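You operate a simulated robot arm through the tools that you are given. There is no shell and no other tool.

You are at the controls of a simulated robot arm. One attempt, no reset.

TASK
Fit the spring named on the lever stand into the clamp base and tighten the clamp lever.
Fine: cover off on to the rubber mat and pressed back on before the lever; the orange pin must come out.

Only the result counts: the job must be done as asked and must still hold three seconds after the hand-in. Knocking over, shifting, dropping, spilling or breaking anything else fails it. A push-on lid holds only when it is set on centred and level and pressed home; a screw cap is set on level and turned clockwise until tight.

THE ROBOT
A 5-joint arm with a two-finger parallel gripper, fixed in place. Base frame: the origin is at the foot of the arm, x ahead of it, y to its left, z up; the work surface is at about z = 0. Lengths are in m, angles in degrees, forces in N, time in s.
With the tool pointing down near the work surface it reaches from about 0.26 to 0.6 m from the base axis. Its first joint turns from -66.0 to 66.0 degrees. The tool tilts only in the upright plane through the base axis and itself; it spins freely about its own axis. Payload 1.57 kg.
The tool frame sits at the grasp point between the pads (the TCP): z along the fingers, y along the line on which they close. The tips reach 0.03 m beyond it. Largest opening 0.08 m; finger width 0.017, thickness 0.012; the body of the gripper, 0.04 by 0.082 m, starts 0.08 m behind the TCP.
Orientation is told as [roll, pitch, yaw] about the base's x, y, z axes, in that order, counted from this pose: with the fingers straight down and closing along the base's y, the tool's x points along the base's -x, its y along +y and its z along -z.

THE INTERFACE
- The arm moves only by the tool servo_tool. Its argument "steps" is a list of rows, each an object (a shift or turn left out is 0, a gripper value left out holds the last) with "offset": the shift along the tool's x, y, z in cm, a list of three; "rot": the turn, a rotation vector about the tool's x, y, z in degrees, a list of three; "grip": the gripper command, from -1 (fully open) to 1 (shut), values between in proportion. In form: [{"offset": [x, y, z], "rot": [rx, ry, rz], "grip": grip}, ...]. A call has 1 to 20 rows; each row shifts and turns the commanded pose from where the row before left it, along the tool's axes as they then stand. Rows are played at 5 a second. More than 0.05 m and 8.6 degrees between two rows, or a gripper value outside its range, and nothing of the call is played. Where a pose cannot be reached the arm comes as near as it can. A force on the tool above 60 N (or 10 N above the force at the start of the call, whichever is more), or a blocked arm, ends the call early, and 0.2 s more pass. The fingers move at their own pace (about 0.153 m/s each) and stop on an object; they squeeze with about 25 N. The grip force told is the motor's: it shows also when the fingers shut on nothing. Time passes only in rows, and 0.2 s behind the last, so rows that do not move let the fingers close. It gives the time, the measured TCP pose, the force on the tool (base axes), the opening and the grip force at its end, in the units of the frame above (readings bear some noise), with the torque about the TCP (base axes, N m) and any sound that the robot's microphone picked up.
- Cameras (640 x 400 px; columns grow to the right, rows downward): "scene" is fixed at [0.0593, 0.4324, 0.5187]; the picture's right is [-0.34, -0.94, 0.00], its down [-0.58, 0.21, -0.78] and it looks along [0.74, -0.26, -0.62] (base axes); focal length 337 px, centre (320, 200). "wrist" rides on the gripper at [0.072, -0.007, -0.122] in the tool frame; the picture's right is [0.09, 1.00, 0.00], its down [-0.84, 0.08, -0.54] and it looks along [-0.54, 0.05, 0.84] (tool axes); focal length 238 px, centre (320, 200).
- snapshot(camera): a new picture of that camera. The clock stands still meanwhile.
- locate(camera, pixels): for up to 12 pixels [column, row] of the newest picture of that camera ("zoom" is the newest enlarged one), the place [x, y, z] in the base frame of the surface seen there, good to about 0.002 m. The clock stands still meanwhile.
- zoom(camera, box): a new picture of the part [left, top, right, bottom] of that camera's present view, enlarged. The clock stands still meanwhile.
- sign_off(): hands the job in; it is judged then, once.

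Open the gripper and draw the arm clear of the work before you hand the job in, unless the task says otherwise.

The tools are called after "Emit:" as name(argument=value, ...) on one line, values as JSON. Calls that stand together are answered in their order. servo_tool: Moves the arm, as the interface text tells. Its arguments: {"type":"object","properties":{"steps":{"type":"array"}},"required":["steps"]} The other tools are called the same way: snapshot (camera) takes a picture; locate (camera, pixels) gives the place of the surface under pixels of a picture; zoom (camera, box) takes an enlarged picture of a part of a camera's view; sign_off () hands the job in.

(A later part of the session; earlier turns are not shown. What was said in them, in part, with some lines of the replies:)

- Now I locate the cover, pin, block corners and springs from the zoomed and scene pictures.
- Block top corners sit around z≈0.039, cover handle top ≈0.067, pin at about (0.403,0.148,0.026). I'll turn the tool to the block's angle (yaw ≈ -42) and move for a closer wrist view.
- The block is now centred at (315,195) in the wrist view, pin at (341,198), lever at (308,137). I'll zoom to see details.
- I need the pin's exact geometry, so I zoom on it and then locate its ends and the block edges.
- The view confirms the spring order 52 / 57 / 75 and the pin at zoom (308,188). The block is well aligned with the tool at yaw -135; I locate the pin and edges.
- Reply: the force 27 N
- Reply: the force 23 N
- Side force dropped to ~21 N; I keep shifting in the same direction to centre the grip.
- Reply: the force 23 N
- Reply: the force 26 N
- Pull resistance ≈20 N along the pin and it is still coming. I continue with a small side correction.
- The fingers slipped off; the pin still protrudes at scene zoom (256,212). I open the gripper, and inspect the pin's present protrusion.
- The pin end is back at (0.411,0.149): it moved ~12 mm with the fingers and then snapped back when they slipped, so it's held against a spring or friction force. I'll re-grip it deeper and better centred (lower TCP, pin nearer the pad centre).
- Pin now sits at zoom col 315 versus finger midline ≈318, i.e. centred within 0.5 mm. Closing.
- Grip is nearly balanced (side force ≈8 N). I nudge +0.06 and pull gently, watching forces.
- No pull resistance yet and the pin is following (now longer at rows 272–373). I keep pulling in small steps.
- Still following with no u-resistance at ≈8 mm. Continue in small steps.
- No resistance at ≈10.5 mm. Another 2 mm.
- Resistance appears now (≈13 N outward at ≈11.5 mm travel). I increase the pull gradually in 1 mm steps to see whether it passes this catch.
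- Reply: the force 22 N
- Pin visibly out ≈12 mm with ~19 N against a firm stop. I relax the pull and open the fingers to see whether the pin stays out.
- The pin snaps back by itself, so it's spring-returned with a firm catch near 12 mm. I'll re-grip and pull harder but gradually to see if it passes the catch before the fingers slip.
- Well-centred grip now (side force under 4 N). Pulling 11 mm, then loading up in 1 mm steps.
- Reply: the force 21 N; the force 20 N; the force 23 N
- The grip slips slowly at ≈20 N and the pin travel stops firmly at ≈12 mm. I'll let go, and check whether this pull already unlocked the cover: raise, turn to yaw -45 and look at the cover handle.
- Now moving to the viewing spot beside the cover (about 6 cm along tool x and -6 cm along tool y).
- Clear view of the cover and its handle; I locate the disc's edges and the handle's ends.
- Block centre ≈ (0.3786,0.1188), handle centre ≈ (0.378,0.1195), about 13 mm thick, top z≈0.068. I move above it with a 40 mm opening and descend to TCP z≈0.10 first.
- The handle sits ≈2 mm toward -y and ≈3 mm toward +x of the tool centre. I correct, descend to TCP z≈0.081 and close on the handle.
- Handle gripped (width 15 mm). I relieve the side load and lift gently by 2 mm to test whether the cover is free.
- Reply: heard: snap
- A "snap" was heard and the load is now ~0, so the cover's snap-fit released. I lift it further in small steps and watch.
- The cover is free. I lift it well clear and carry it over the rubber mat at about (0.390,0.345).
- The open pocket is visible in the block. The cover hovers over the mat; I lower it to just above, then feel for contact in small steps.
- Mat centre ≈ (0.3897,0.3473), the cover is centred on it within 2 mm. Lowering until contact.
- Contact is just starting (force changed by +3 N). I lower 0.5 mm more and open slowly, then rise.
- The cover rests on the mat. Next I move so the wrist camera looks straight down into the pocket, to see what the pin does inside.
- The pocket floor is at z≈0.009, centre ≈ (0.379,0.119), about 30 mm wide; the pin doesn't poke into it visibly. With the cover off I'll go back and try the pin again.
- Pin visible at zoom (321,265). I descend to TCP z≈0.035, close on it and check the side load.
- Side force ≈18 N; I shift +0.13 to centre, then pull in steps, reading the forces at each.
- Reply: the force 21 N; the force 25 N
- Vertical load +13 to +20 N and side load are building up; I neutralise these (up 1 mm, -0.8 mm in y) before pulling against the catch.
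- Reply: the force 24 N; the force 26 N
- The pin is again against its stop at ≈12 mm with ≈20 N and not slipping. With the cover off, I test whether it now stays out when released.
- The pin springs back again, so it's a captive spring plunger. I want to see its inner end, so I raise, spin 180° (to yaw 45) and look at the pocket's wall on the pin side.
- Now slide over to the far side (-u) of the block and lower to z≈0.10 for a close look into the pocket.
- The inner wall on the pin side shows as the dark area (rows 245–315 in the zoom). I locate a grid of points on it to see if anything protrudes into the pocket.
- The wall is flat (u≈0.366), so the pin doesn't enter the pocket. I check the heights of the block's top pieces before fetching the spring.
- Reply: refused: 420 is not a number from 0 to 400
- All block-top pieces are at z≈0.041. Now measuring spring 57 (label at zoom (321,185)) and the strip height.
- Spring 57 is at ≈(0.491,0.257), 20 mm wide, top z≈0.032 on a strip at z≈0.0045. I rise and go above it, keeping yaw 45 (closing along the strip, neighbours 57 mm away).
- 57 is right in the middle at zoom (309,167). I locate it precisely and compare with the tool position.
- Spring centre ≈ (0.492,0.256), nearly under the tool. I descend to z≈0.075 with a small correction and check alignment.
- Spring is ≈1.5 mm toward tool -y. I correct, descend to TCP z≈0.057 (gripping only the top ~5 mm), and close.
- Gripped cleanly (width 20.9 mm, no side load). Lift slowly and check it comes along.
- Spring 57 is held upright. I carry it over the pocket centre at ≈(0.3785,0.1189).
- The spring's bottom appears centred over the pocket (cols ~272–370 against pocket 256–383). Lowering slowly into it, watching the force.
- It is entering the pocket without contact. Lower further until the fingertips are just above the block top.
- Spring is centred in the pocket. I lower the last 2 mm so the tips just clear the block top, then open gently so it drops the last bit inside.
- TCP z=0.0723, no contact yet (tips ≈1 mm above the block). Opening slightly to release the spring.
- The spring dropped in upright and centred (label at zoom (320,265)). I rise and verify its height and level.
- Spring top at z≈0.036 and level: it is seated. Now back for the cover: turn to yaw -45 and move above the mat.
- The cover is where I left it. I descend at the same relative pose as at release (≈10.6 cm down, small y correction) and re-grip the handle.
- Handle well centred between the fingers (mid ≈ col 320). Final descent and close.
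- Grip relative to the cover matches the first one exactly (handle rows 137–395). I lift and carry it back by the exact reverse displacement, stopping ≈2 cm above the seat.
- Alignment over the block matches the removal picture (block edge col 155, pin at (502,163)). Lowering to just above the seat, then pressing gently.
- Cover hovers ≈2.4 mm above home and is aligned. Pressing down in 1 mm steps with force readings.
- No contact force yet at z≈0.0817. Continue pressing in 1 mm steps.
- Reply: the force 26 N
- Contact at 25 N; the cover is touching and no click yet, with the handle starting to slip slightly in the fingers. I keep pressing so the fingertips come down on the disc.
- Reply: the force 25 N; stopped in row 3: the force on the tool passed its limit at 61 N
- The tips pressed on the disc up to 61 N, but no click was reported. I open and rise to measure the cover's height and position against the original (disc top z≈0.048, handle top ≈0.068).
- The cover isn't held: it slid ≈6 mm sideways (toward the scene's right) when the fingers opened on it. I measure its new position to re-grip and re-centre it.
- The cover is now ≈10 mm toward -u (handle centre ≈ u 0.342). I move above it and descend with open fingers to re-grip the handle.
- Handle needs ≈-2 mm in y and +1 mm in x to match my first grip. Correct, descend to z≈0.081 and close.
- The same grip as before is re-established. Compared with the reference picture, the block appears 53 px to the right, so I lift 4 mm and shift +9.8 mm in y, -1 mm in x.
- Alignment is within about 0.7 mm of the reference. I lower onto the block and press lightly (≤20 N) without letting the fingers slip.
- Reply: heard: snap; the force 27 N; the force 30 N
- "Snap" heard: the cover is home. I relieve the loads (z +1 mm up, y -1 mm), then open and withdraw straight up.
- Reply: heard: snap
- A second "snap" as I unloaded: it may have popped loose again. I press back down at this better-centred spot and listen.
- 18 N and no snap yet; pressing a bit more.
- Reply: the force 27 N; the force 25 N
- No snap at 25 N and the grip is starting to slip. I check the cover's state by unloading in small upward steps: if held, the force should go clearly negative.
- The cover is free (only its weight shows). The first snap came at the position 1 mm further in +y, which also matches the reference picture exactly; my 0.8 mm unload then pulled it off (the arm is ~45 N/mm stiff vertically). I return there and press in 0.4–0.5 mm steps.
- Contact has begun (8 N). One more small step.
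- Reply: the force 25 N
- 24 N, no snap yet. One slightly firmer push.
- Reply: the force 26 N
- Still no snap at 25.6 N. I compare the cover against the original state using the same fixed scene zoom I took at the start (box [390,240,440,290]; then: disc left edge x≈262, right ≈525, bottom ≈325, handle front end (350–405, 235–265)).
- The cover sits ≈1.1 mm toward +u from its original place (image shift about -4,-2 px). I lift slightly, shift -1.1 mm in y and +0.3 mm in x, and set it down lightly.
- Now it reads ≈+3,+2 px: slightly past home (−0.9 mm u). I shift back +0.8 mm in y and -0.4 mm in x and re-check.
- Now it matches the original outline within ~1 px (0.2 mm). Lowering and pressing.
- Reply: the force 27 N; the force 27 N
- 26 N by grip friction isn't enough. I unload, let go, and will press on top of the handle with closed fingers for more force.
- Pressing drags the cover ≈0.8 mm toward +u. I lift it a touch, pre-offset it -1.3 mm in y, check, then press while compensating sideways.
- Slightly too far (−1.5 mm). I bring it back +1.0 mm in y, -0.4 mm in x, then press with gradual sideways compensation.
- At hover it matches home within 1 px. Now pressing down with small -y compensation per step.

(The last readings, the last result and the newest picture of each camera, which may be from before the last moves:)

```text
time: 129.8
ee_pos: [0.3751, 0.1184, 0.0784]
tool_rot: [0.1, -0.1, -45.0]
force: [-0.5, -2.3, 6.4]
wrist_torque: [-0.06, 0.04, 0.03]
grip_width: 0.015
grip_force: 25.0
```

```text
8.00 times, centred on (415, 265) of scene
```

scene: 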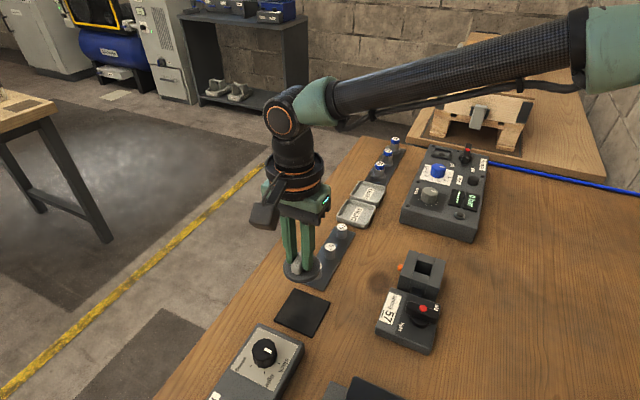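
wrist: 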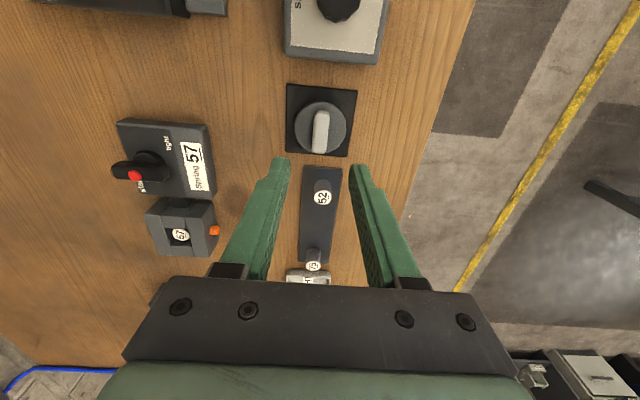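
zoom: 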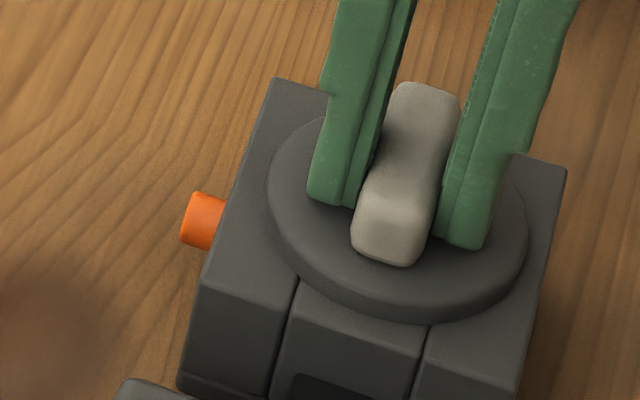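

Light contact (6 N) with the cover ≈1 mm short toward -u; the press itself will drag it back. Pressing straight down now.

Emit:
servo_tool(steps=[{"offset": [0, 0, 0.04]}, {}])

Emit:
servo_tool(steps=[{"offset": [0, 0, 0.04]}, {}])

Emit:
zoom(camera="scene", box=[390, 240, 440, 290])

```text
time: 130.4
ee_pos: [0.3762, 0.119, 0.0778]
tool_rot: [0.1, 0.0, -45.0]
force: [-3.9, -5.5, 22.9]
wrist_torque: [-0.13, 0.09, 0.01]
grip_width: 0.0152
grip_force: 25.6
```

```text
time: 131.0
ee_pos: [0.3756, 0.1189, 0.0774]
tool_rot: [0.1, -0.1, -45.0]
force: [-4.2, -5.8, 30.4]
wrist_torque: [-0.2, 0.17, 0.0]
grip_width: 0.0149
grip_force: 24.7
```

```text
8.00 times, centred on (415, 265) of scene
```

zoom: 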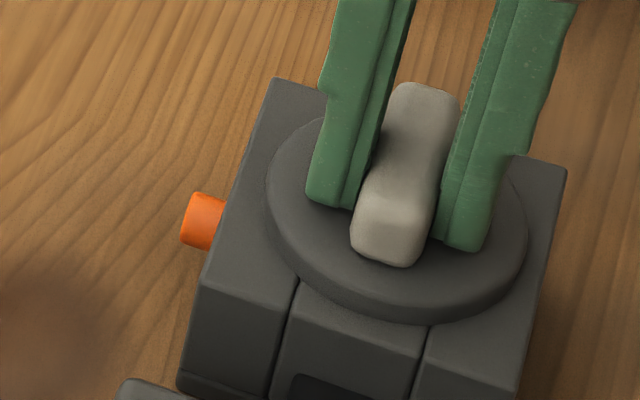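

At 30 N and ≈0.9 mm off toward -u: no snap. I now slide it under load in +y by 0.3–0.4 mm steps, listening for the snap.

Emit:
servo_tool(steps=[{"offset": [0, 0.04, 0]}, {}])

Emit:
servo_tool(steps=[{"offset": [0, 0.04, 0]}, {}])

Emit:
servo_tool(steps=[{"offset": [0, 0.04, 0]}, {}])

Emit:
zoom(camera="scene", box=[390, 240, 440, 290])

```text
time: 131.6
ee_pos: [0.3753, 0.1188, 0.0777]
tool_rot: [0.1, -0.1, -45.0]
force: [-4.6, -12.2, 37.6]
wrist_torque: [-0.43, 0.14, -0.05]
grip_width: 0.0149
grip_force: 25.3
```

```text
time: 132.2
ee_pos: [0.3751, 0.1192, 0.0783]
tool_rot: [0.1, 0.0, -45.0]
force: [-4.9, -17.2, 38.2]
wrist_torque: [-0.51, 0.09, -0.07]
grip_width: 0.0151
grip_force: 24.8
```

```text
time: 132.8
ee_pos: [0.3755, 0.119, 0.078]
tool_rot: [0.0, 0.1, -44.9]
force: [-7.8, -16.0, 36.1]
wrist_torque: [-0.43, 0.14, -0.04]
grip_width: 0.0152
grip_force: 24.7
```

```text
8.00 times, centred on (415, 265) of scene
```

zoom: 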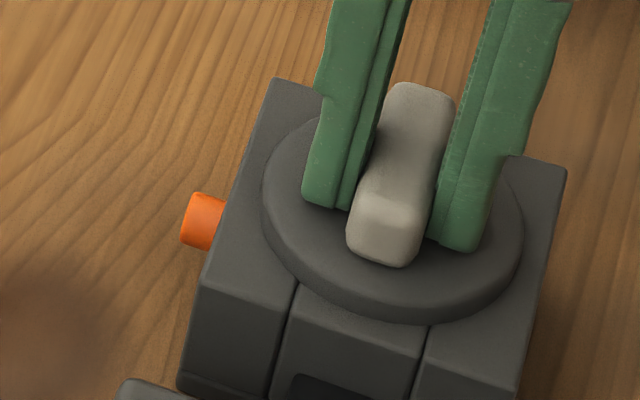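

Now u is centred, but the cover reads ≈0.7 mm off along v (image +2 px down). I slide it under load along tool -x in 0.3 mm steps.

Emit:
servo_tool(steps=[{"offset": [-0.04, 0, 0]}, {}])

Emit:
servo_tool(steps=[{"offset": [-0.04, 0, 0]}, {}])

Emit:
servo_tool(steps=[{"offset": [-0.04, 0, 0]}, {}])

Emit:
zoom(camera="scene", box=[390, 240, 440, 290])

```text
time: 133.4
ee_pos: [0.3764, 0.1199, 0.0767]
tool_rot: [-0.1, 0.0, -44.8]
force: [-13.8, -4.6, 40.4]
wrist_torque: [-0.1, 0.33, -0.04]
grip_width: 0.0147
grip_force: 24.9
```

```text
time: 134.0
ee_pos: [0.3762, 0.1192, 0.0776]
tool_rot: [0.0, 0.0, -44.8]
force: [-16.8, 7.9, 41.1]
wrist_torque: [0.3, 0.49, 0.01]
grip_width: 0.015
grip_force: 24.7
```

```text
time: 134.6
ee_pos: [0.3773, 0.1194, 0.0783]
tool_rot: [0.1, -0.1, -44.8]
force: [-15.4, 10.7, 37.3]
wrist_torque: [0.42, 0.54, 0.06]
grip_width: 0.0151
grip_force: 25.4
```

```text
8.00 times, centred on (415, 265) of scene
```

zoom: 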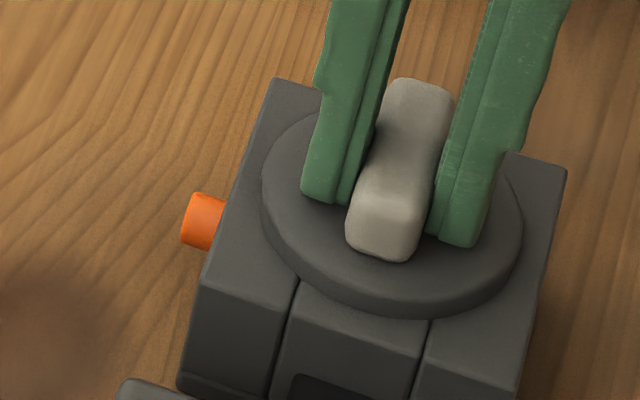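

No snap even passing through the centre at ~40 N. The earlier snap came right after lifting the cover 4 mm clear, so it may need to be lifted off fully to re-arm. I lift 5 mm, undo the x shift, and check.

Emit:
servo_tool(steps=[{"offset": [0, 0, -0.1]}, {"offset": [0.05, 0, -0.2]}, {"offset": [0.05, 0, -0.3]}, {}, {}])

Emit:
zoom(camera="scene", box=[390, 240, 440, 290])

Emit:
zoom(camera="wrist", box=[250, 110, 390, 210])

```text
time: 135.8
ee_pos: [0.3758, 0.1191, 0.0828]
tool_rot: [0.0, 0.0, -44.9]
force: [0.2, 0.8, -1.1]
wrist_torque: [0.0, -0.01, 0.0]
grip_width: 0.0153
grip_force: 25.6
```

```text
8.00 times, centred on (415, 265) of scene
```

zoom: 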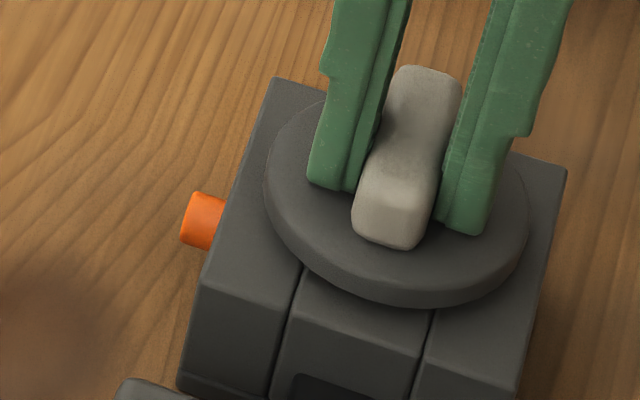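

```text
4.00 times, centred on (320, 160) of wrist
```

zoom: 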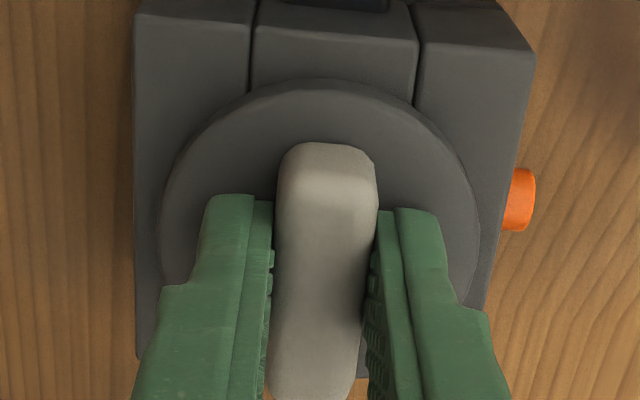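

The cover is ≈5 mm up. I lower to ≈1 mm above the seat and measure its outline against the original again.

Emit:
servo_tool(steps=[{"offset": [-0.05, 0.08, 0.2]}, {"offset": [0, 0, 0.2]}, {}, {}])

Emit:
zoom(camera="scene", box=[390, 240, 440, 290])

```text
time: 136.8
ee_pos: [0.3774, 0.1194, 0.0793]
tool_rot: [0.0, -0.1, -45.0]
force: [-0.3, -0.5, -1.4]
wrist_torque: [-0.01, -0.02, 0.0]
grip_width: 0.0151
grip_force: 25.0
```

```text
8.00 times, centred on (415, 265) of scene
```

zoom: 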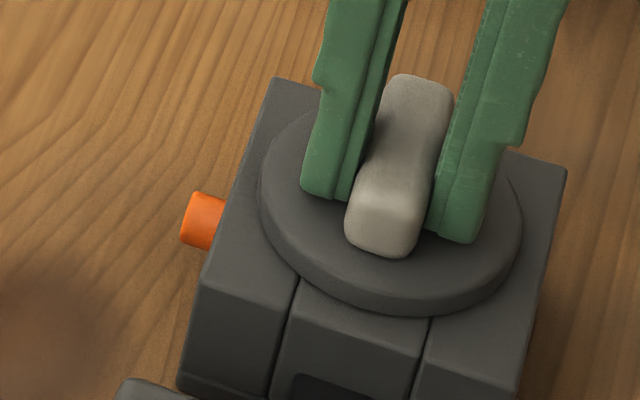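

I'll lower to light contact so the height is known, and measure the offset there.

Emit:
servo_tool(steps=[{"offset": [0, 0, 0.05]}, {"offset": [0, 0, 0.04]}, {}])

Emit:
servo_tool(steps=[{"offset": [0, 0, 0.03]}, {}])

Emit:
zoom(camera="scene", box=[390, 240, 440, 290])

```text
time: 137.6
ee_pos: [0.3769, 0.1188, 0.0783]
tool_rot: [0.0, 0.0, -45.0]
force: [0.6, -0.9, 0.0]
wrist_torque: [-0.01, -0.01, 0.03]
grip_width: 0.0151
grip_force: 25.1
```

```text
time: 138.2
ee_pos: [0.3775, 0.1202, 0.0784]
tool_rot: [-0.1, 0.0, -45.0]
force: [0.1, 0.3, 0.6]
wrist_torque: [-0.07, 0.01, -0.03]
grip_width: 0.0151
grip_force: 25.0
```

```text
8.00 times, centred on (415, 265) of scene
```

zoom: 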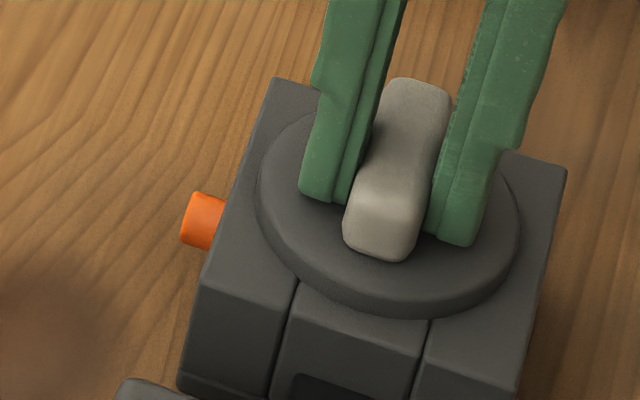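

At light contact the cover reads ≈(-5.5,-3) px: +1.6 mm in u, +0.4 mm in v. I lift 4.5 mm, correct (x +0.4, y -1.6 mm), and come straight down to press.

Emit:
servo_tool(steps=[{"offset": [0, 0, -0.25]}, {"offset": [0.02, -0.08, -0.2]}, {"offset": [0.023, -0.083, 0]}, {}, {"offset": [0, 0, 0.2]}, {"offset": [0, 0, 0.2]}, {}, {}])

Emit:
zoom(camera="scene", box=[390, 240, 440, 290])

```text
time: 140.0
ee_pos: [0.3754, 0.1199, 0.0793]
tool_rot: [0.0, -0.1, -44.9]
force: [0.2, 0.2, -0.9]
wrist_torque: [-0.01, 0.01, 0.02]
grip_width: 0.0152
grip_force: 24.9
```

```text
8.00 times, centred on (415, 265) of scene
```

zoom: 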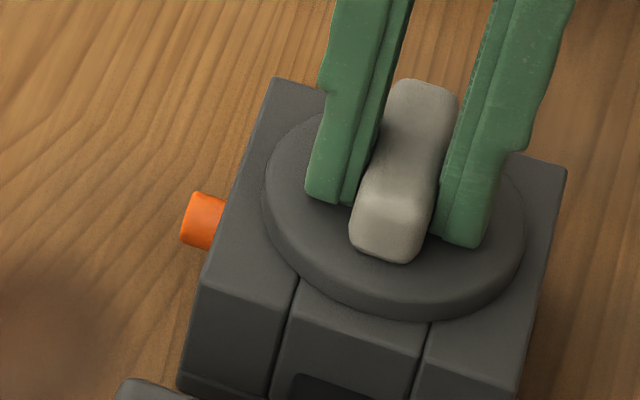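

Now the outline matches (+1.5,-1.5 px with ≈0.5 mm gap). Pressing with a 0.5–0.8 mm step as in the first success.

Emit:
servo_tool(steps=[{"offset": [0, 0, 0.1]}, {}])

Emit:
servo_tool(steps=[{"offset": [0, 0, 0.04]}, {}])

Emit:
zoom(camera="scene", box=[390, 240, 440, 290])

```text
time: 140.6
ee_pos: [0.3752, 0.1189, 0.0778]
tool_rot: [0.0, 0.0, -44.9]
force: [-3.1, 3.2, 7.8]
wrist_torque: [0.09, 0.11, 0.0]
grip_width: 0.0151
grip_force: 25.0
heard: snap
```

```text
time: 141.2
ee_pos: [0.3748, 0.1201, 0.0778]
tool_rot: [0.0, 0.0, -44.9]
force: [-7.2, 8.3, 20.5]
wrist_torque: [0.19, 0.26, -0.02]
grip_width: 0.0151
grip_force: 25.5
```

```text
8.00 times, centred on (415, 265) of scene
```

zoom: 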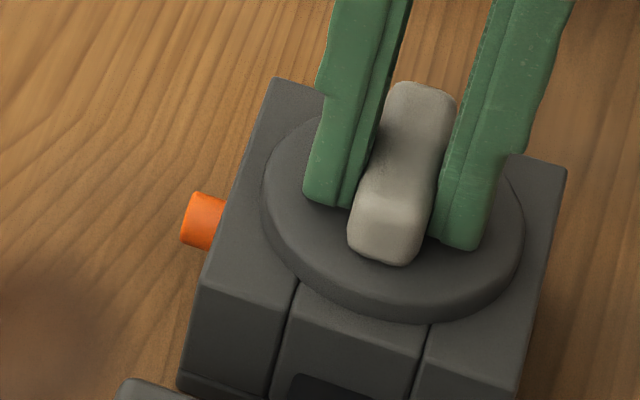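

Snap at only 8 N: the cover is home again (lifting clear was the key). Now I unload very gently in tiny steps, staying in slight compression.

Emit:
servo_tool(steps=[{"offset": [0.03, 0, -0.03]}, {}])

Emit:
servo_tool(steps=[{"offset": [0.03, 0, -0.015]}, {}])

```text
time: 141.8
ee_pos: [0.3759, 0.1188, 0.0766]
tool_rot: [0.0, -0.1, -44.9]
force: [-5.6, 8.3, 22.9]
wrist_torque: [0.19, 0.26, 0.03]
grip_width: 0.0151
grip_force: 24.9
```

```text
time: 142.4
ee_pos: [0.3756, 0.1182, 0.0772]
tool_rot: [0.1, -0.1, -45.0]
force: [-2.4, 2.6, 19.3]
wrist_torque: [0.01, 0.05, 0.09]
grip_width: 0.0153
grip_force: 24.6
```

Emit:
servo_tool(steps=[{"offset": [0, 0, -0.02]}, {}])

Emit:
servo_tool(steps=[{"offset": [0, 0, -0.02]}, {}])

```text
time: 143.0
ee_pos: [0.3762, 0.1196, 0.0782]
tool_rot: [0.1, -0.1, -45.1]
force: [2.8, 3.2, 14.3]
wrist_torque: [0.0, 0.01, 0.01]
grip_width: 0.0149
grip_force: 24.8
```

```text
time: 143.6
ee_pos: [0.3761, 0.1191, 0.0784]
tool_rot: [0.2, -0.1, -44.9]
force: [10.0, -0.4, 3.0]
wrist_torque: [-0.08, -0.16, 0.09]
grip_width: 0.0149
grip_force: 24.7
```

Only 3 N left, no new sound. Opening the fingers now while staying still.

Emit:
servo_tool(steps=[{"grip": 0.5}, {}, {"grip": 0.3}, {}])

Emit:
zoom(camera="scene", box=[390, 240, 440, 290])

```text
time: 144.6
ee_pos: [0.3733, 0.1188, 0.0776]
tool_rot: [-0.2, 0.2, -45.0]
force: [-6.5, -10.6, 23.5]
wrist_torque: [-0.23, 0.13, 0.0]
grip_width: 0.0216
grip_force: 0.0
```

```text
8.00 times, centred on (415, 265) of scene
```

zoom: 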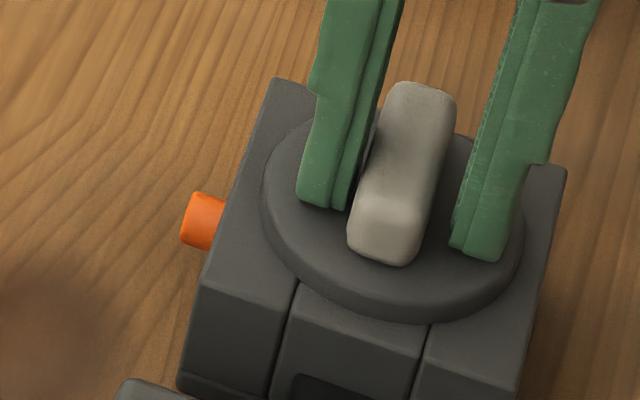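

The cover stays at home (disc 262–525) although the tips drag on it (23 N). I now rise straight up to free the tips.

Emit:
servo_tool(steps=[{"offset": [0, 0, -0.1]}, {"offset": [0, 0, -0.2], "grip": 0.0}, {"offset": [0, 0, -0.5]}, {"offset": [0, 0, -2.0]}, {"offset": [0, 0, -2.5]}, {"offset": [0, 0, -2.0]}, {}])

Emit:
zoom(camera="scene", box=[390, 240, 440, 290])

```text
time: 146.2
ee_pos: [0.3752, 0.1194, 0.1504]
tool_rot: [0.1, 0.0, -44.8]
force: [0.7, 0.3, 0.1]
wrist_torque: [0.01, 0.03, -0.01]
grip_width: 0.04
grip_force: 0.0
```

```text
8.00 times, centred on (415, 265) of scene
```

zoom: 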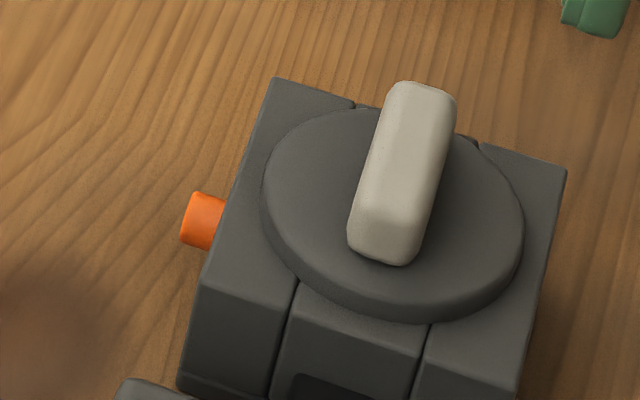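

The cover's outline is identical to the original. Now the lever: I take a picture from here, where the wrist camera is almost above the lever stand.

Emit:
snapshot(camera="wrist")

Emit:
zoom(camera="wrist", box=[250, 0, 390, 110])

Emit:
zoom(camera="scene", box=[370, 280, 450, 360])

```text
taken
```

wrist: 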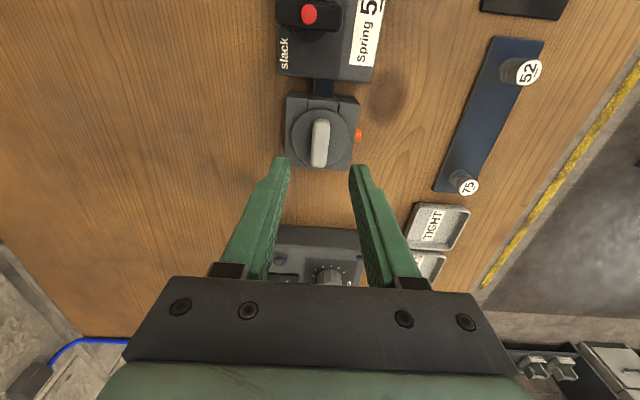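

```text
3.64 times, centred on (320, 55) of wrist
```

zoom: 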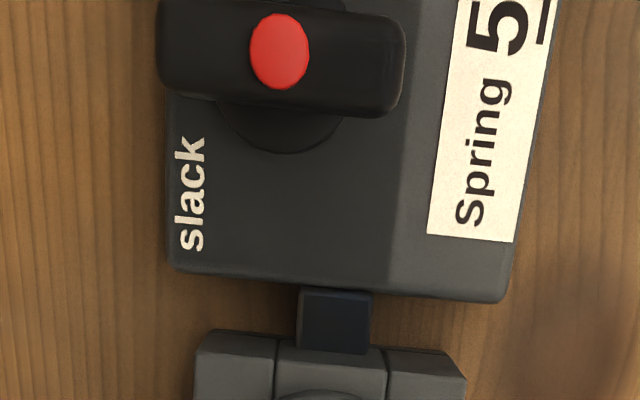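

```text
5.00 times, centred on (410, 320) of scene
```

zoom: 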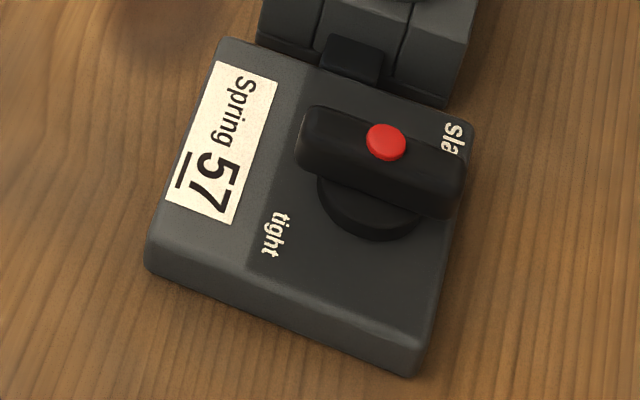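

The lever is a T-bar with a red centre dot, lying along u at "slack". I move 5 cm back so the camera sees the whole stand from above and read the layout.

Emit:
servo_tool(steps=[{"offset": [2.5, 0, 0]}, {"offset": [2.5, 0, 0]}, {}, {}])

Emit:
snapshot(camera="wrist")

Emit:
zoom(camera="wrist", box=[260, 10, 400, 130])

```text
time: 147.2
ee_pos: [0.3388, 0.1542, 0.1499]
tool_rot: [0.1, 0.0, -44.8]
force: [-0.6, 0.2, 0.4]
wrist_torque: [0.03, 0.01, -0.01]
grip_width: 0.0399
grip_force: 0.0
```

```text
taken
```

wrist: 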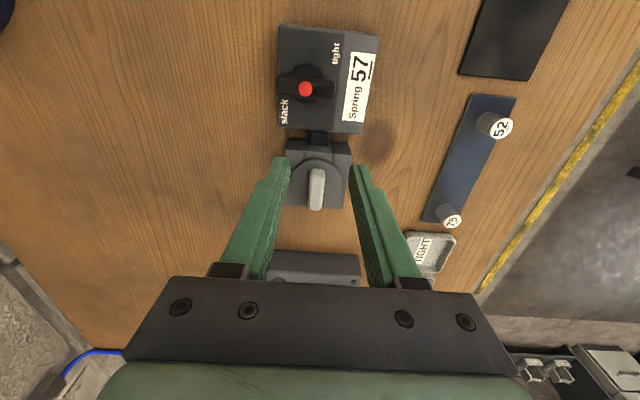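

```text
3.33 times, centred on (330, 70) of wrist
```

zoom: 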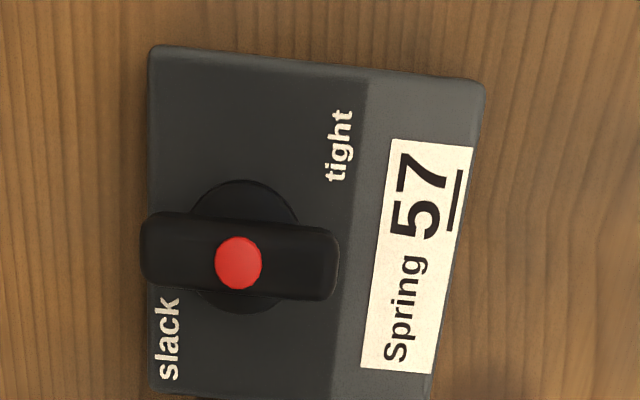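

Reading the plate's text orientation: the bar points at "slack" and "tight" is a quarter turn clockwise. I locate the red dot, bar ends and hub for an on-axis grip.

Emit:
locate(camera="zoom", pixels=[[238, 263], [150, 245], [330, 268], [190, 225], [190, 275], [290, 230], [290, 288], [240, 185], [225, 308], [167, 338], [340, 145], [240, 225]])

Emit:
zoom(camera="scene", box=[385, 285, 455, 345])

Emit:
locate(camera="zoom", pixels=[[330, 150], [270, 140], [250, 200], [400, 180], [420, 240], [300, 200], [350, 240]])

```text
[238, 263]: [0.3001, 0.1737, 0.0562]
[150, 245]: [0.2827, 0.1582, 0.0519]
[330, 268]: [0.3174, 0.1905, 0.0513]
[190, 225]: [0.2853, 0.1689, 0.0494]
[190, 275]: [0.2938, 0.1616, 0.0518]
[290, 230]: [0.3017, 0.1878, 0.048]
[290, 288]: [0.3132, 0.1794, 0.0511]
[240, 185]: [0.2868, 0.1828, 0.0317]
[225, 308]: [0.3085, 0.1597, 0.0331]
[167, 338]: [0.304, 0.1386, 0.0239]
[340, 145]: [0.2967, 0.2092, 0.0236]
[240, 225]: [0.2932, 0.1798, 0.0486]
```

```text
6.67 times, centred on (420, 315) of scene
```

zoom: 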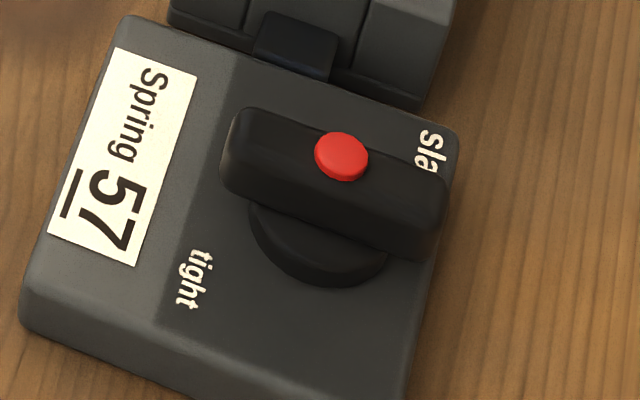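

```text
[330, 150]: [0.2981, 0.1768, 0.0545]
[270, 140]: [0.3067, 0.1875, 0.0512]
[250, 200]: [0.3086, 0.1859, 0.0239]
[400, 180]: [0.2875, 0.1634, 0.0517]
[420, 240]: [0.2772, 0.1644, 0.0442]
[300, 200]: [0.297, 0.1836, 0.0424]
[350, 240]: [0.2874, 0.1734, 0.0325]
```

The pin is a captive indicator: most likely it is meant to come out when the clamp is tightened with the right spring and cover on. Lever axis ≈ (0.300,0.174), bar z≈0.034–0.0515, ~15 mm thick. I turn to yaw 45 and move above it.

Emit:
servo_tool(steps=[{"rot": [0, 0, -8.5]}, {"rot": [0, 0, -8.5]}, {"rot": [0, 0, -8.5]}, {"rot": [0, 0, -8.5]}, {"rot": [0, 0, -8.5]}, {"rot": [0, 0, -8.5]}, {"rot": [0, 0, -8.5]}, {"rot": [0, 0, -8.5]}, {"rot": [0, 0, -8.5]}, {"rot": [0, 0, -8.5]}, {"rot": [0, 0, -5]}, {"offset": [0.45, 1.4, 0]}, {"offset": [0.45, 1.4, 0]}, {"offset": [0.44, 1.34, 0]}, {}, {}])

Emit:
servo_tool(steps=[{"offset": [0, 0, 2.5]}, {"offset": [0, 0, 2.5]}, {}, {}])

Emit:
snapshot(camera="wrist")

Emit:
zoom(camera="wrist", box=[250, 90, 390, 200])

```text
time: 150.6
ee_pos: [0.3015, 0.1747, 0.1514]
tool_rot: [0.0, 0.0, 45.1]
force: [0.3, -0.1, 0.1]
wrist_torque: [0.0, 0.01, -0.02]
grip_width: 0.04
grip_force: 0.0
```

```text
time: 151.6
ee_pos: [0.3, 0.174, 0.1]
tool_rot: [0.0, 0.1, 45.1]
force: [-0.7, -0.5, -0.3]
wrist_torque: [0.03, -0.02, 0.02]
grip_width: 0.0399
grip_force: 0.0
```

```text
taken
```

wrist: 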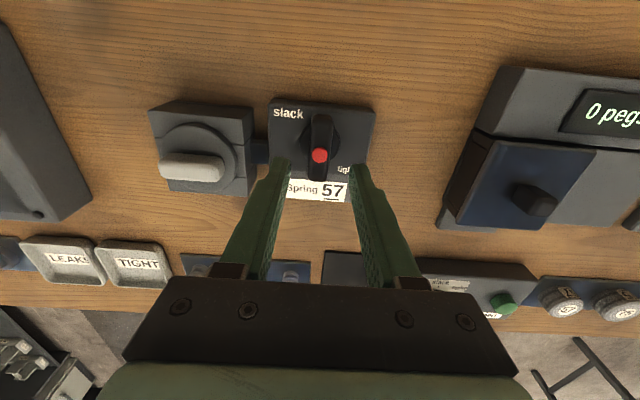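

```text
3.64 times, centred on (320, 145) of wrist
```

zoom: 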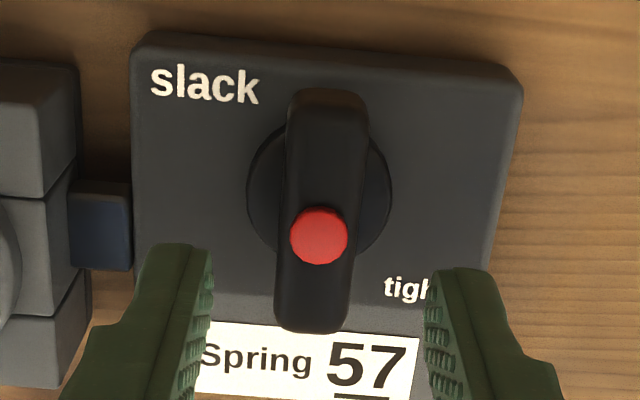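

The bar is vertical between the fingers with the red dot at zoom (319,236). I locate the dot to be sure the tool axis is on it.

Emit:
locate(camera="zoom", pixels=[[319, 236], [292, 236], [346, 238], [319, 209], [319, 262], [325, 100], [315, 320], [250, 190], [390, 190]])

Emit:
servo_tool(steps=[{}])

Emit:
servo_tool(steps=[{}])

```text
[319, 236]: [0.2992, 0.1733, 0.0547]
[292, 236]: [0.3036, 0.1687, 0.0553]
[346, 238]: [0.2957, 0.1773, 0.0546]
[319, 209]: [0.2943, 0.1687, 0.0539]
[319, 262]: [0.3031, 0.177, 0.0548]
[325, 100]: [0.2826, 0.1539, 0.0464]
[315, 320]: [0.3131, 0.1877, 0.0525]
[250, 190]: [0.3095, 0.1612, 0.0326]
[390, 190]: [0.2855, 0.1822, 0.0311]
```

```text
time: 152.0
ee_pos: [0.3001, 0.174, 0.1006]
tool_rot: [0.1, -0.1, 45.2]
force: [0.4, 0.4, 0.1]
wrist_torque: [0.0, 0.01, -0.04]
grip_width: 0.0398
grip_force: 0.2
```

```text
time: 152.4
ee_pos: [0.3009, 0.1747, 0.1001]
tool_rot: [0.0, 0.0, 45.0]
force: [0.2, -0.8, 0.1]
wrist_torque: [0.05, -0.03, 0.03]
grip_width: 0.0401
grip_force: 0.1
```

The dot is ≈1 mm toward tool +x from the TCP. I correct, descend to z≈0.066 (tips ≈0.036, above the hub), and close on the bar.

Emit:
servo_tool(steps=[{"offset": [0.12, 0, 1.5]}, {"offset": [0, 0, 1.4]}, {"offset": [0, 0, 0.5]}, {}, {}])

Emit:
zoom(camera="wrist", box=[250, 90, 390, 200])

Emit:
zoom(camera="scene", box=[375, 260, 455, 350])

```text
time: 153.6
ee_pos: [0.3004, 0.1721, 0.0664]
tool_rot: [0.0, 0.0, 45.0]
force: [0.9, 0.2, 0.5]
wrist_torque: [-0.01, -0.01, -0.03]
grip_width: 0.0401
grip_force: 0.0
```

```text
3.64 times, centred on (320, 145) of wrist
```

zoom: 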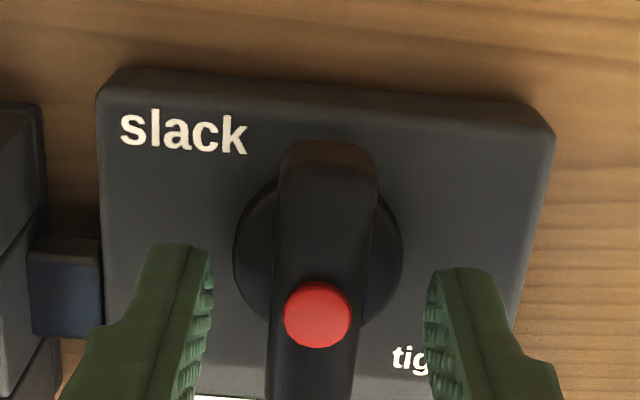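

```text
4.44 times, centred on (415, 305) of scene
```

zoom: 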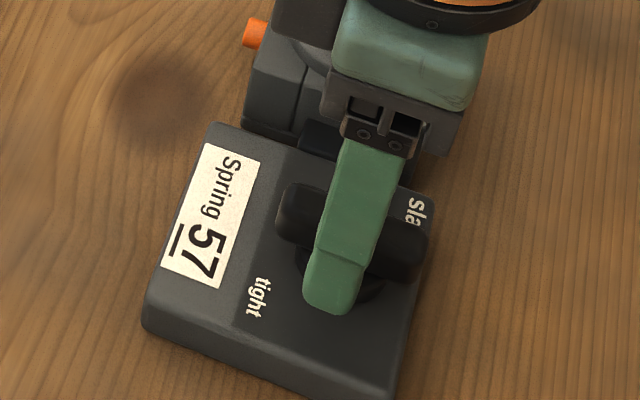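

The bar lies between the fingers. Closing on it.

Emit:
servo_tool(steps=[{"grip": 0.4}, {"grip": 0.7}, {"grip": 1}, {}, {}])

Emit:
zoom(camera="wrist", box=[250, 90, 390, 200])

```text
time: 154.8
ee_pos: [0.3, 0.1744, 0.0672]
tool_rot: [0.0, -0.1, 45.0]
force: [15.4, -21.1, -3.2]
wrist_torque: [-0.5, -0.32, 0.01]
grip_width: 0.0169
grip_force: 31.7
```

```text
3.64 times, centred on (320, 145) of wrist
```

zoom: 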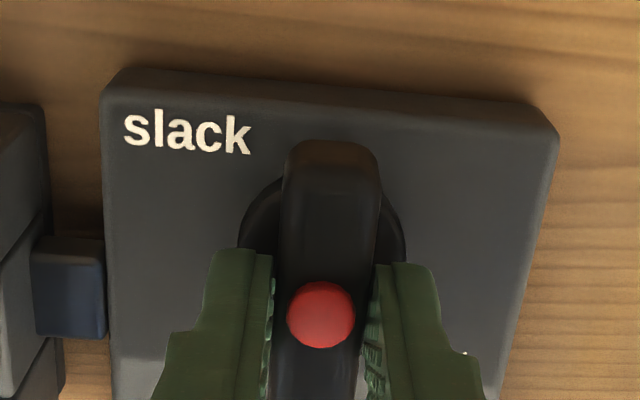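

Side load ≈26 N along tool -y; I shift -1.5 mm in y to centre.

Emit:
servo_tool(steps=[{"offset": [0, -0.13, 0]}, {}])

```text
time: 155.4
ee_pos: [0.3002, 0.1734, 0.066]
tool_rot: [0.0, 0.0, 45.0]
force: [1.1, -4.6, -0.5]
wrist_torque: [0.53, -0.69, -0.03]
grip_width: 0.017
grip_force: 31.7
```

Balanced (≈4 N). Now turning clockwise (rot z +) in small steps and watching torque.

Emit:
servo_tool(steps=[{"rot": [0, 0, 4]}, {"rot": [0, 0, 4]}, {}])

Emit:
zoom(camera="wrist", box=[250, 90, 390, 200])

```text
time: 156.2
ee_pos: [0.3001, 0.173, 0.0659]
tool_rot: [0.0, 0.0, 36.9]
force: [5.5, 5.9, -16.1]
wrist_torque: [-0.26, 0.4, 0.01]
grip_width: 0.0168
grip_force: 32.3
```

```text
3.64 times, centred on (320, 145) of wrist
```

zoom: 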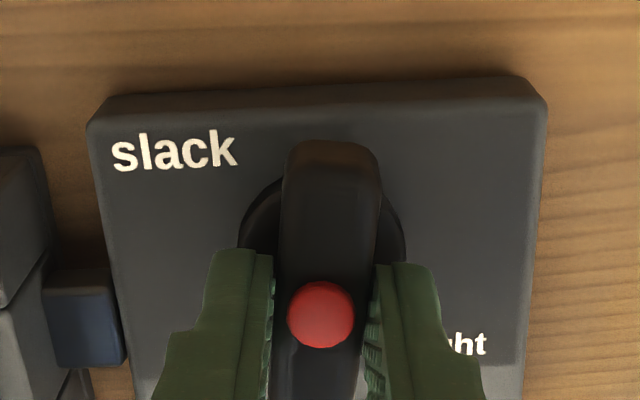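

The lever follows freely (torque ≈0). Continue clockwise.

Emit:
servo_tool(steps=[{"rot": [0, 0, 6]}, {"rot": [0, 0, 6]}, {"rot": [0, 0, 6]}, {"rot": [0, 0, 6]}, {}])

Emit:
zoom(camera="scene", box=[375, 240, 455, 350])

```text
time: 157.4
ee_pos: [0.3016, 0.1714, 0.0668]
tool_rot: [0.0, 0.1, 12.9]
force: [7.6, -1.2, -19.6]
wrist_torque: [0.07, -0.63, 0.02]
grip_width: 0.017
grip_force: 31.8
```

```text
3.64 times, centred on (415, 295) of scene
```

zoom: 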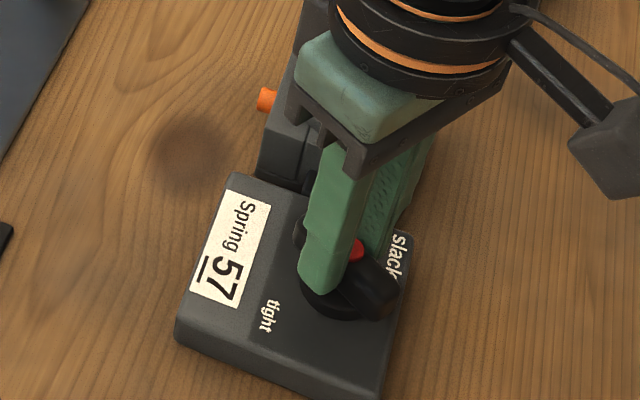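

It's turning (32° so far). I relieve the vertical load slightly and continue.

Emit:
servo_tool(steps=[{"offset": [0, 0, 0.04], "rot": [0, 0, 6]}, {"rot": [0, 0, 6]}, {"rot": [0, 0, 6]}, {"rot": [0, 0, 6]}, {}])

Emit:
zoom(camera="scene", box=[375, 240, 455, 350])

```text
time: 158.6
ee_pos: [0.3013, 0.1715, 0.0655]
tool_rot: [-0.1, 0.0, -11.2]
force: [8.9, -33.5, 16.9]
wrist_torque: [-0.48, -0.19, -0.02]
grip_width: 0.0167
grip_force: 32.0
```

```text
3.64 times, centred on (415, 295) of scene
```

zoom: 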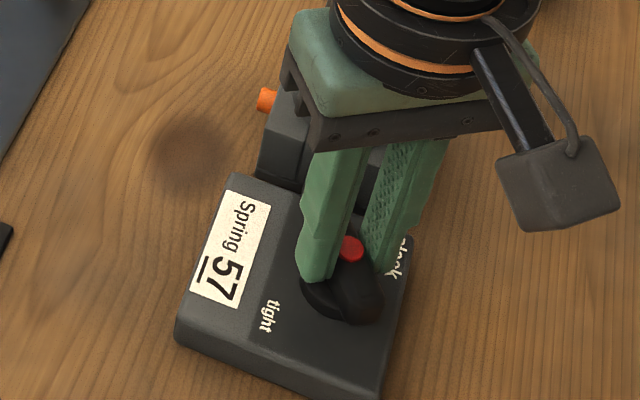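

56° turned; a side load of ~33 N along -y shows the tool is ≈2 mm off the axis. I shift to relieve it before continuing.

Emit:
servo_tool(steps=[{"offset": [-0.05, -0.15, -0.03]}, {}])

```text
time: 159.2
ee_pos: [0.3011, 0.1707, 0.066]
tool_rot: [0.0, -0.1, -10.8]
force: [-2.3, -6.6, 11.5]
wrist_torque: [-0.04, 0.87, -0.02]
grip_width: 0.017
grip_force: 32.3
```

Load relieved. Continue turning, pausing to check side load and sounds.

Emit:
servo_tool(steps=[{"rot": [0, 0, 6]}, {"rot": [0, 0, 6]}, {"rot": [0, 0, 6]}, {}])

Emit:
zoom(camera="scene", box=[375, 240, 455, 350])

```text
time: 160.2
ee_pos: [0.2994, 0.1717, 0.0659]
tool_rot: [0.0, 0.0, -29.0]
force: [-7.7, 5.6, -5.2]
wrist_torque: [0.17, 0.23, -0.03]
grip_width: 0.017
grip_force: 32.6
```

```text
3.64 times, centred on (415, 295) of scene
```

zoom: 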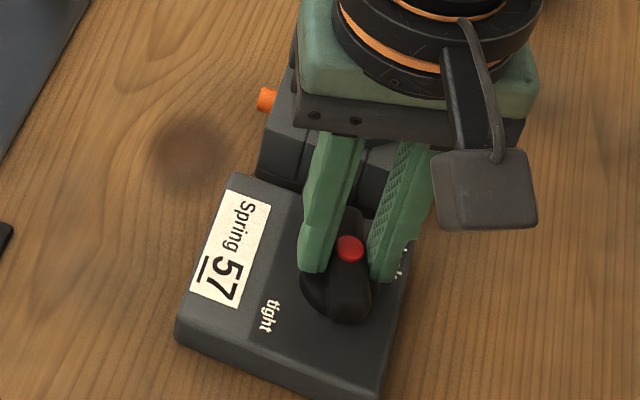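

74° and still easy; pin not moved yet. Continue to 90° and feel for the stop.

Emit:
servo_tool(steps=[{"rot": [0, 0, 6]}, {"rot": [0, 0, 6]}, {}])

Emit:
servo_tool(steps=[{"rot": [0, 0, 4]}, {}])

Emit:
zoom(camera="scene", box=[375, 240, 455, 350])

Emit:
zoom(camera="wrist", box=[250, 90, 390, 200])

```text
time: 161.0
ee_pos: [0.3006, 0.1714, 0.0661]
tool_rot: [-0.1, 0.0, -40.9]
force: [-11.8, 12.3, -14.5]
wrist_torque: [0.15, 0.01, -0.03]
grip_width: 0.0171
grip_force: 32.2
```

```text
time: 161.6
ee_pos: [0.3004, 0.1716, 0.0663]
tool_rot: [0.0, 0.0, -44.9]
force: [-15.5, 14.0, -11.0]
wrist_torque: [0.34, 0.34, 0.0]
grip_width: 0.0169
grip_force: 31.9
```

```text
3.64 times, centred on (415, 295) of scene
```

zoom: 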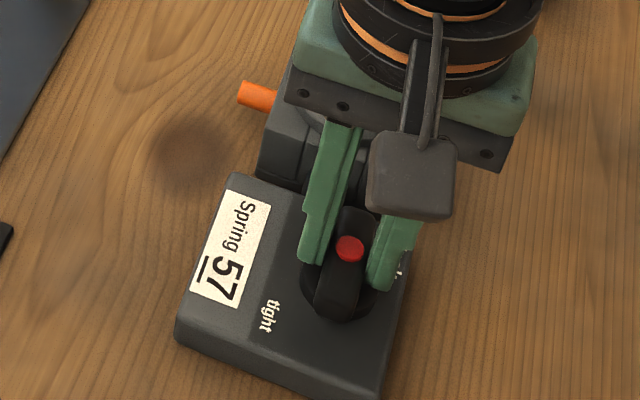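

```text
3.64 times, centred on (320, 145) of wrist
```

zoom: 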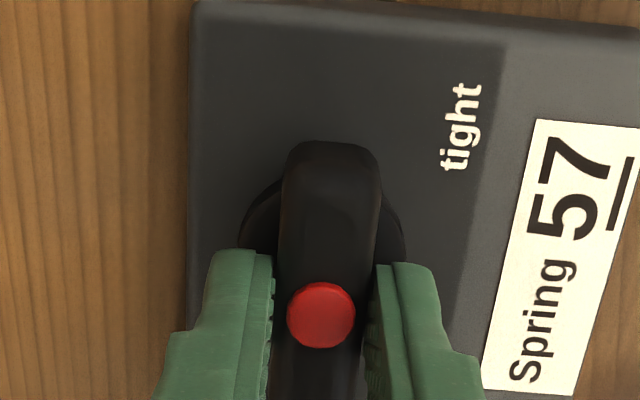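

The orange pin has come out (scene zoom (258,97)), confirming it's the indicator. I turn a little more to make sure the lever is at its stop.

Emit:
servo_tool(steps=[{"rot": [0, 0, 3]}, {}])

Emit:
servo_tool(steps=[{"rot": [0, 0, 3]}, {}])

Emit:
zoom(camera="wrist", box=[250, 90, 390, 200])

```text
time: 162.2
ee_pos: [0.3013, 0.1712, 0.0665]
tool_rot: [-0.1, 0.0, -48.0]
force: [-13.7, 4.7, -10.2]
wrist_torque: [0.24, 0.07, 0.6]
grip_width: 0.0175
grip_force: 32.5
```

```text
time: 162.8
ee_pos: [0.3009, 0.1694, 0.066]
tool_rot: [-0.1, 0.0, -51.0]
force: [-7.9, -10.5, -7.4]
wrist_torque: [0.08, 0.07, 0.76]
grip_width: 0.0183
grip_force: 32.4
```

```text
3.64 times, centred on (320, 145) of wrist
```

zoom: 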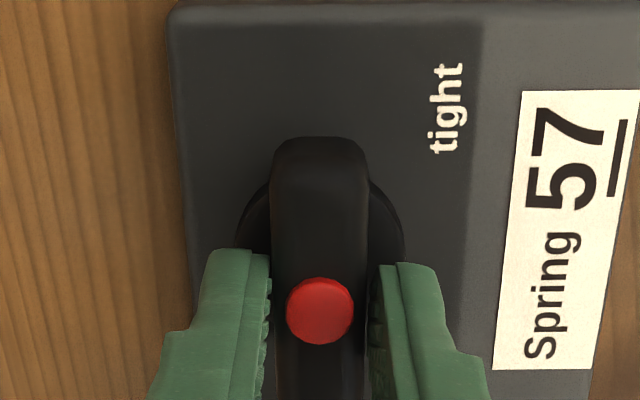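

The lever has hit its stop (torque 0.76 N·m, the bar no longer follows). I back off 4° to neutral, then open and check the lever and pin stay.

Emit:
servo_tool(steps=[{"rot": [0, 0, -4]}, {}])

Emit:
servo_tool(steps=[{"grip": 0.5}, {"grip": 0.2}, {}, {}])

Emit:
zoom(camera="scene", box=[375, 240, 455, 350])

Emit:
zoom(camera="wrist", box=[250, 90, 390, 200])

```text
time: 163.4
ee_pos: [0.2997, 0.1695, 0.0667]
tool_rot: [-0.1, -0.1, -46.9]
force: [-11.5, -7.9, -1.8]
wrist_torque: [-0.07, -0.07, 0.43]
grip_width: 0.0169
grip_force: 31.7
```

```text
time: 164.4
ee_pos: [0.3008, 0.1718, 0.0664]
tool_rot: [0.0, 0.0, -46.9]
force: [-0.4, -0.1, 0.8]
wrist_torque: [0.0, 0.01, -0.01]
grip_width: 0.0318
grip_force: 0.2
```

```text
3.64 times, centred on (415, 295) of scene
```

zoom: 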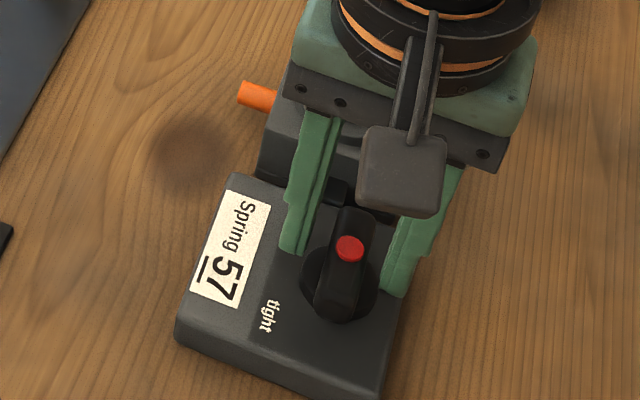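

```text
3.64 times, centred on (320, 145) of wrist
```

zoom: 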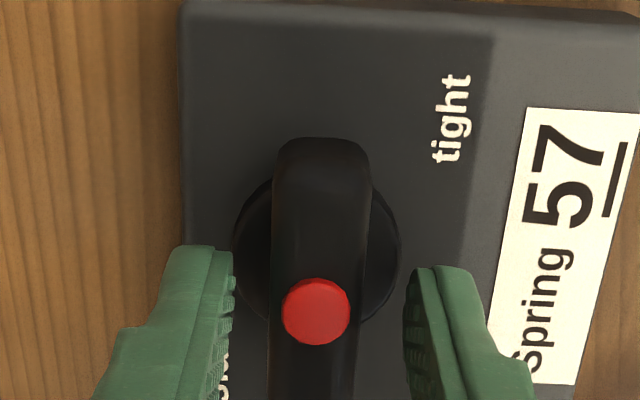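

Lever and pin stay put with the fingers open. I rise straight up and draw clear, then inspect everything.

Emit:
servo_tool(steps=[{"offset": [0, 0, -1.0]}, {"offset": [0, 0, -2.5]}, {"offset": [0, 0, -3.0]}, {"offset": [0, 0, -3.0]}, {"offset": [0, 0, -3.0]}, {"offset": [0, 0, -3.0]}, {}, {}])

Emit:
snapshot(camera="scene")

Emit:
zoom(camera="scene", box=[370, 230, 470, 350])

Emit:
snapshot(camera="wrist")

```text
time: 166.2
ee_pos: [0.3013, 0.17, 0.2222]
tool_rot: [0.1, 0.0, -46.9]
force: [-0.4, 0.2, 0.1]
wrist_torque: [-0.01, 0.0, 0.01]
grip_width: 0.032
grip_force: 0.1
```

```text
taken
```

scene: 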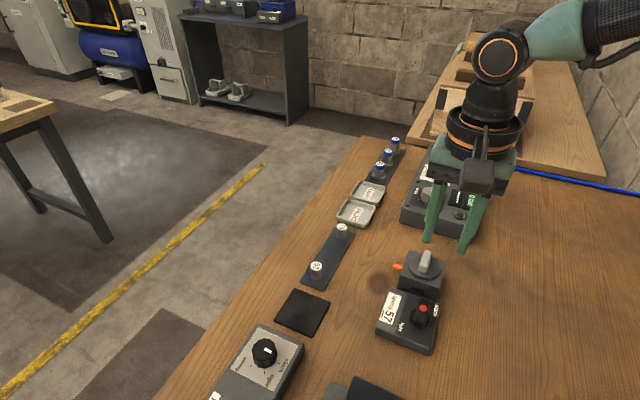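

```text
3.33 times, centred on (420, 290) of scene
```

zoom: 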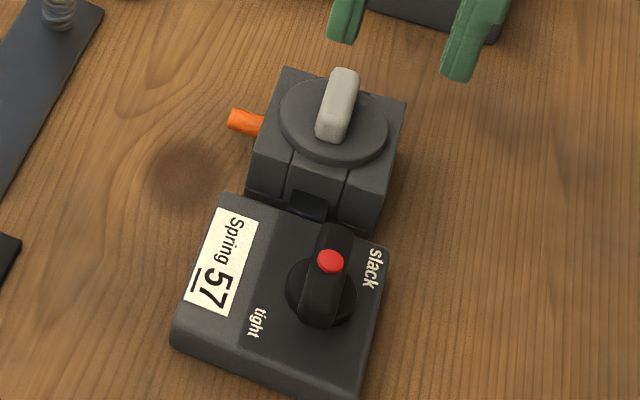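

```text
taken
```

wrist: 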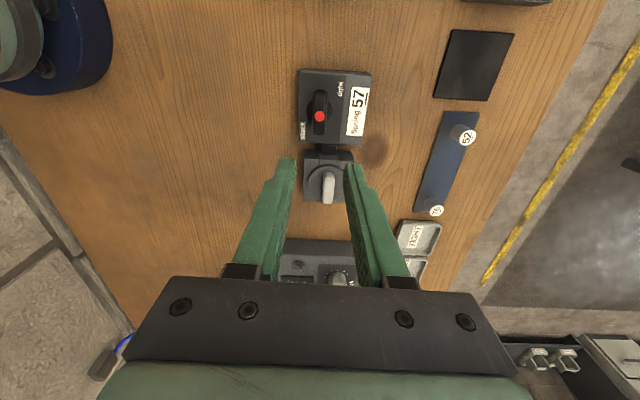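

The pin is out, the cover sits centred, and the lever stands at tight; strip, mat, trays and other devices look untouched. I open fully, wait a few seconds and confirm it holds.

Emit:
servo_tool(steps=[{"offset": [2.0, 0, -2.0], "grip": -1}, {"offset": [2.0, 0, -2.0]}, {}, {}, {}, {}, {}, {}, {}, {}, {}, {}, {}, {}, {}, {}])

Emit:
zoom(camera="scene", box=[370, 230, 470, 350])

Emit:
zoom(camera="scene", box=[390, 240, 440, 290])

```text
time: 169.6
ee_pos: [0.2742, 0.1996, 0.2609]
tool_rot: [0.1, 0.0, -46.9]
force: [-0.5, -0.2, 0.8]
wrist_torque: [0.02, -0.02, 0.01]
grip_width: 0.08
grip_force: 0.0
```

```text
3.33 times, centred on (420, 290) of scene
```

zoom: 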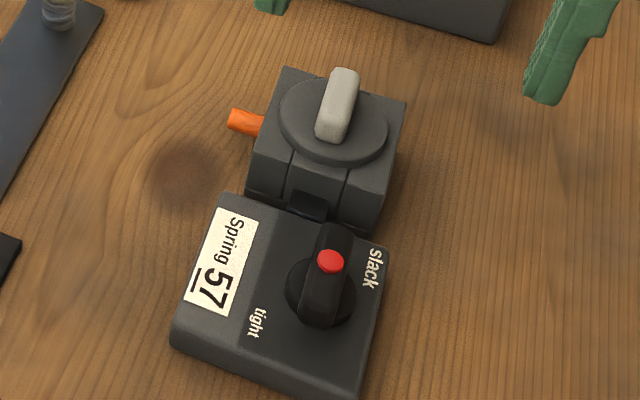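

```text
8.00 times, centred on (415, 265) of scene
```

zoom: 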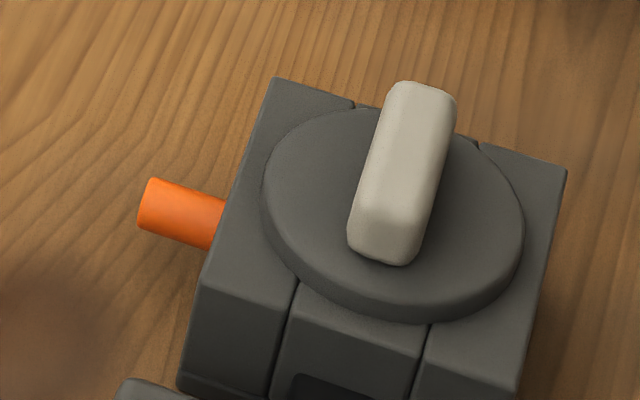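

After three more seconds nothing has moved. The pin is still out (zoom (180,213)), the cover is at its original outline, the lever is at tight, and the arm is clear with the gripper open. I hand the job in.

Emit:
sign_off()

```text
The job is handed in.
```

I fitted spring 57 into the clamp base, pressed the cover back on and turned the lever to tight. The orange pin came out as the lever reached its stop. I handed the job in; no verdict came back with the hand-in.

- **Spring:** The stand reads "Spring 57" and I took the middle spring on the strip. My fingers don't fit in the pocket, so it dropped about 10 mm into place. It landed upright.
- **Cover:** It went on to the rubber mat, then back on. It took several tries to seat, and it slid about 10 mm loose on the block during one of them. It then snapped home, and its outline matches the starting picture.
- **Lever:** I turned it a quarter turn clockwise to its stop.
- **Pin:** I first pulled it by hand several times and it sprang back each time. It only stays out now that the clamp is tight.

Just over three seconds after I moved the arm clear and opened the gripper, the pin was still out, the cover was on, and the lever was at tight. Nothing else looked moved in the last pictures.
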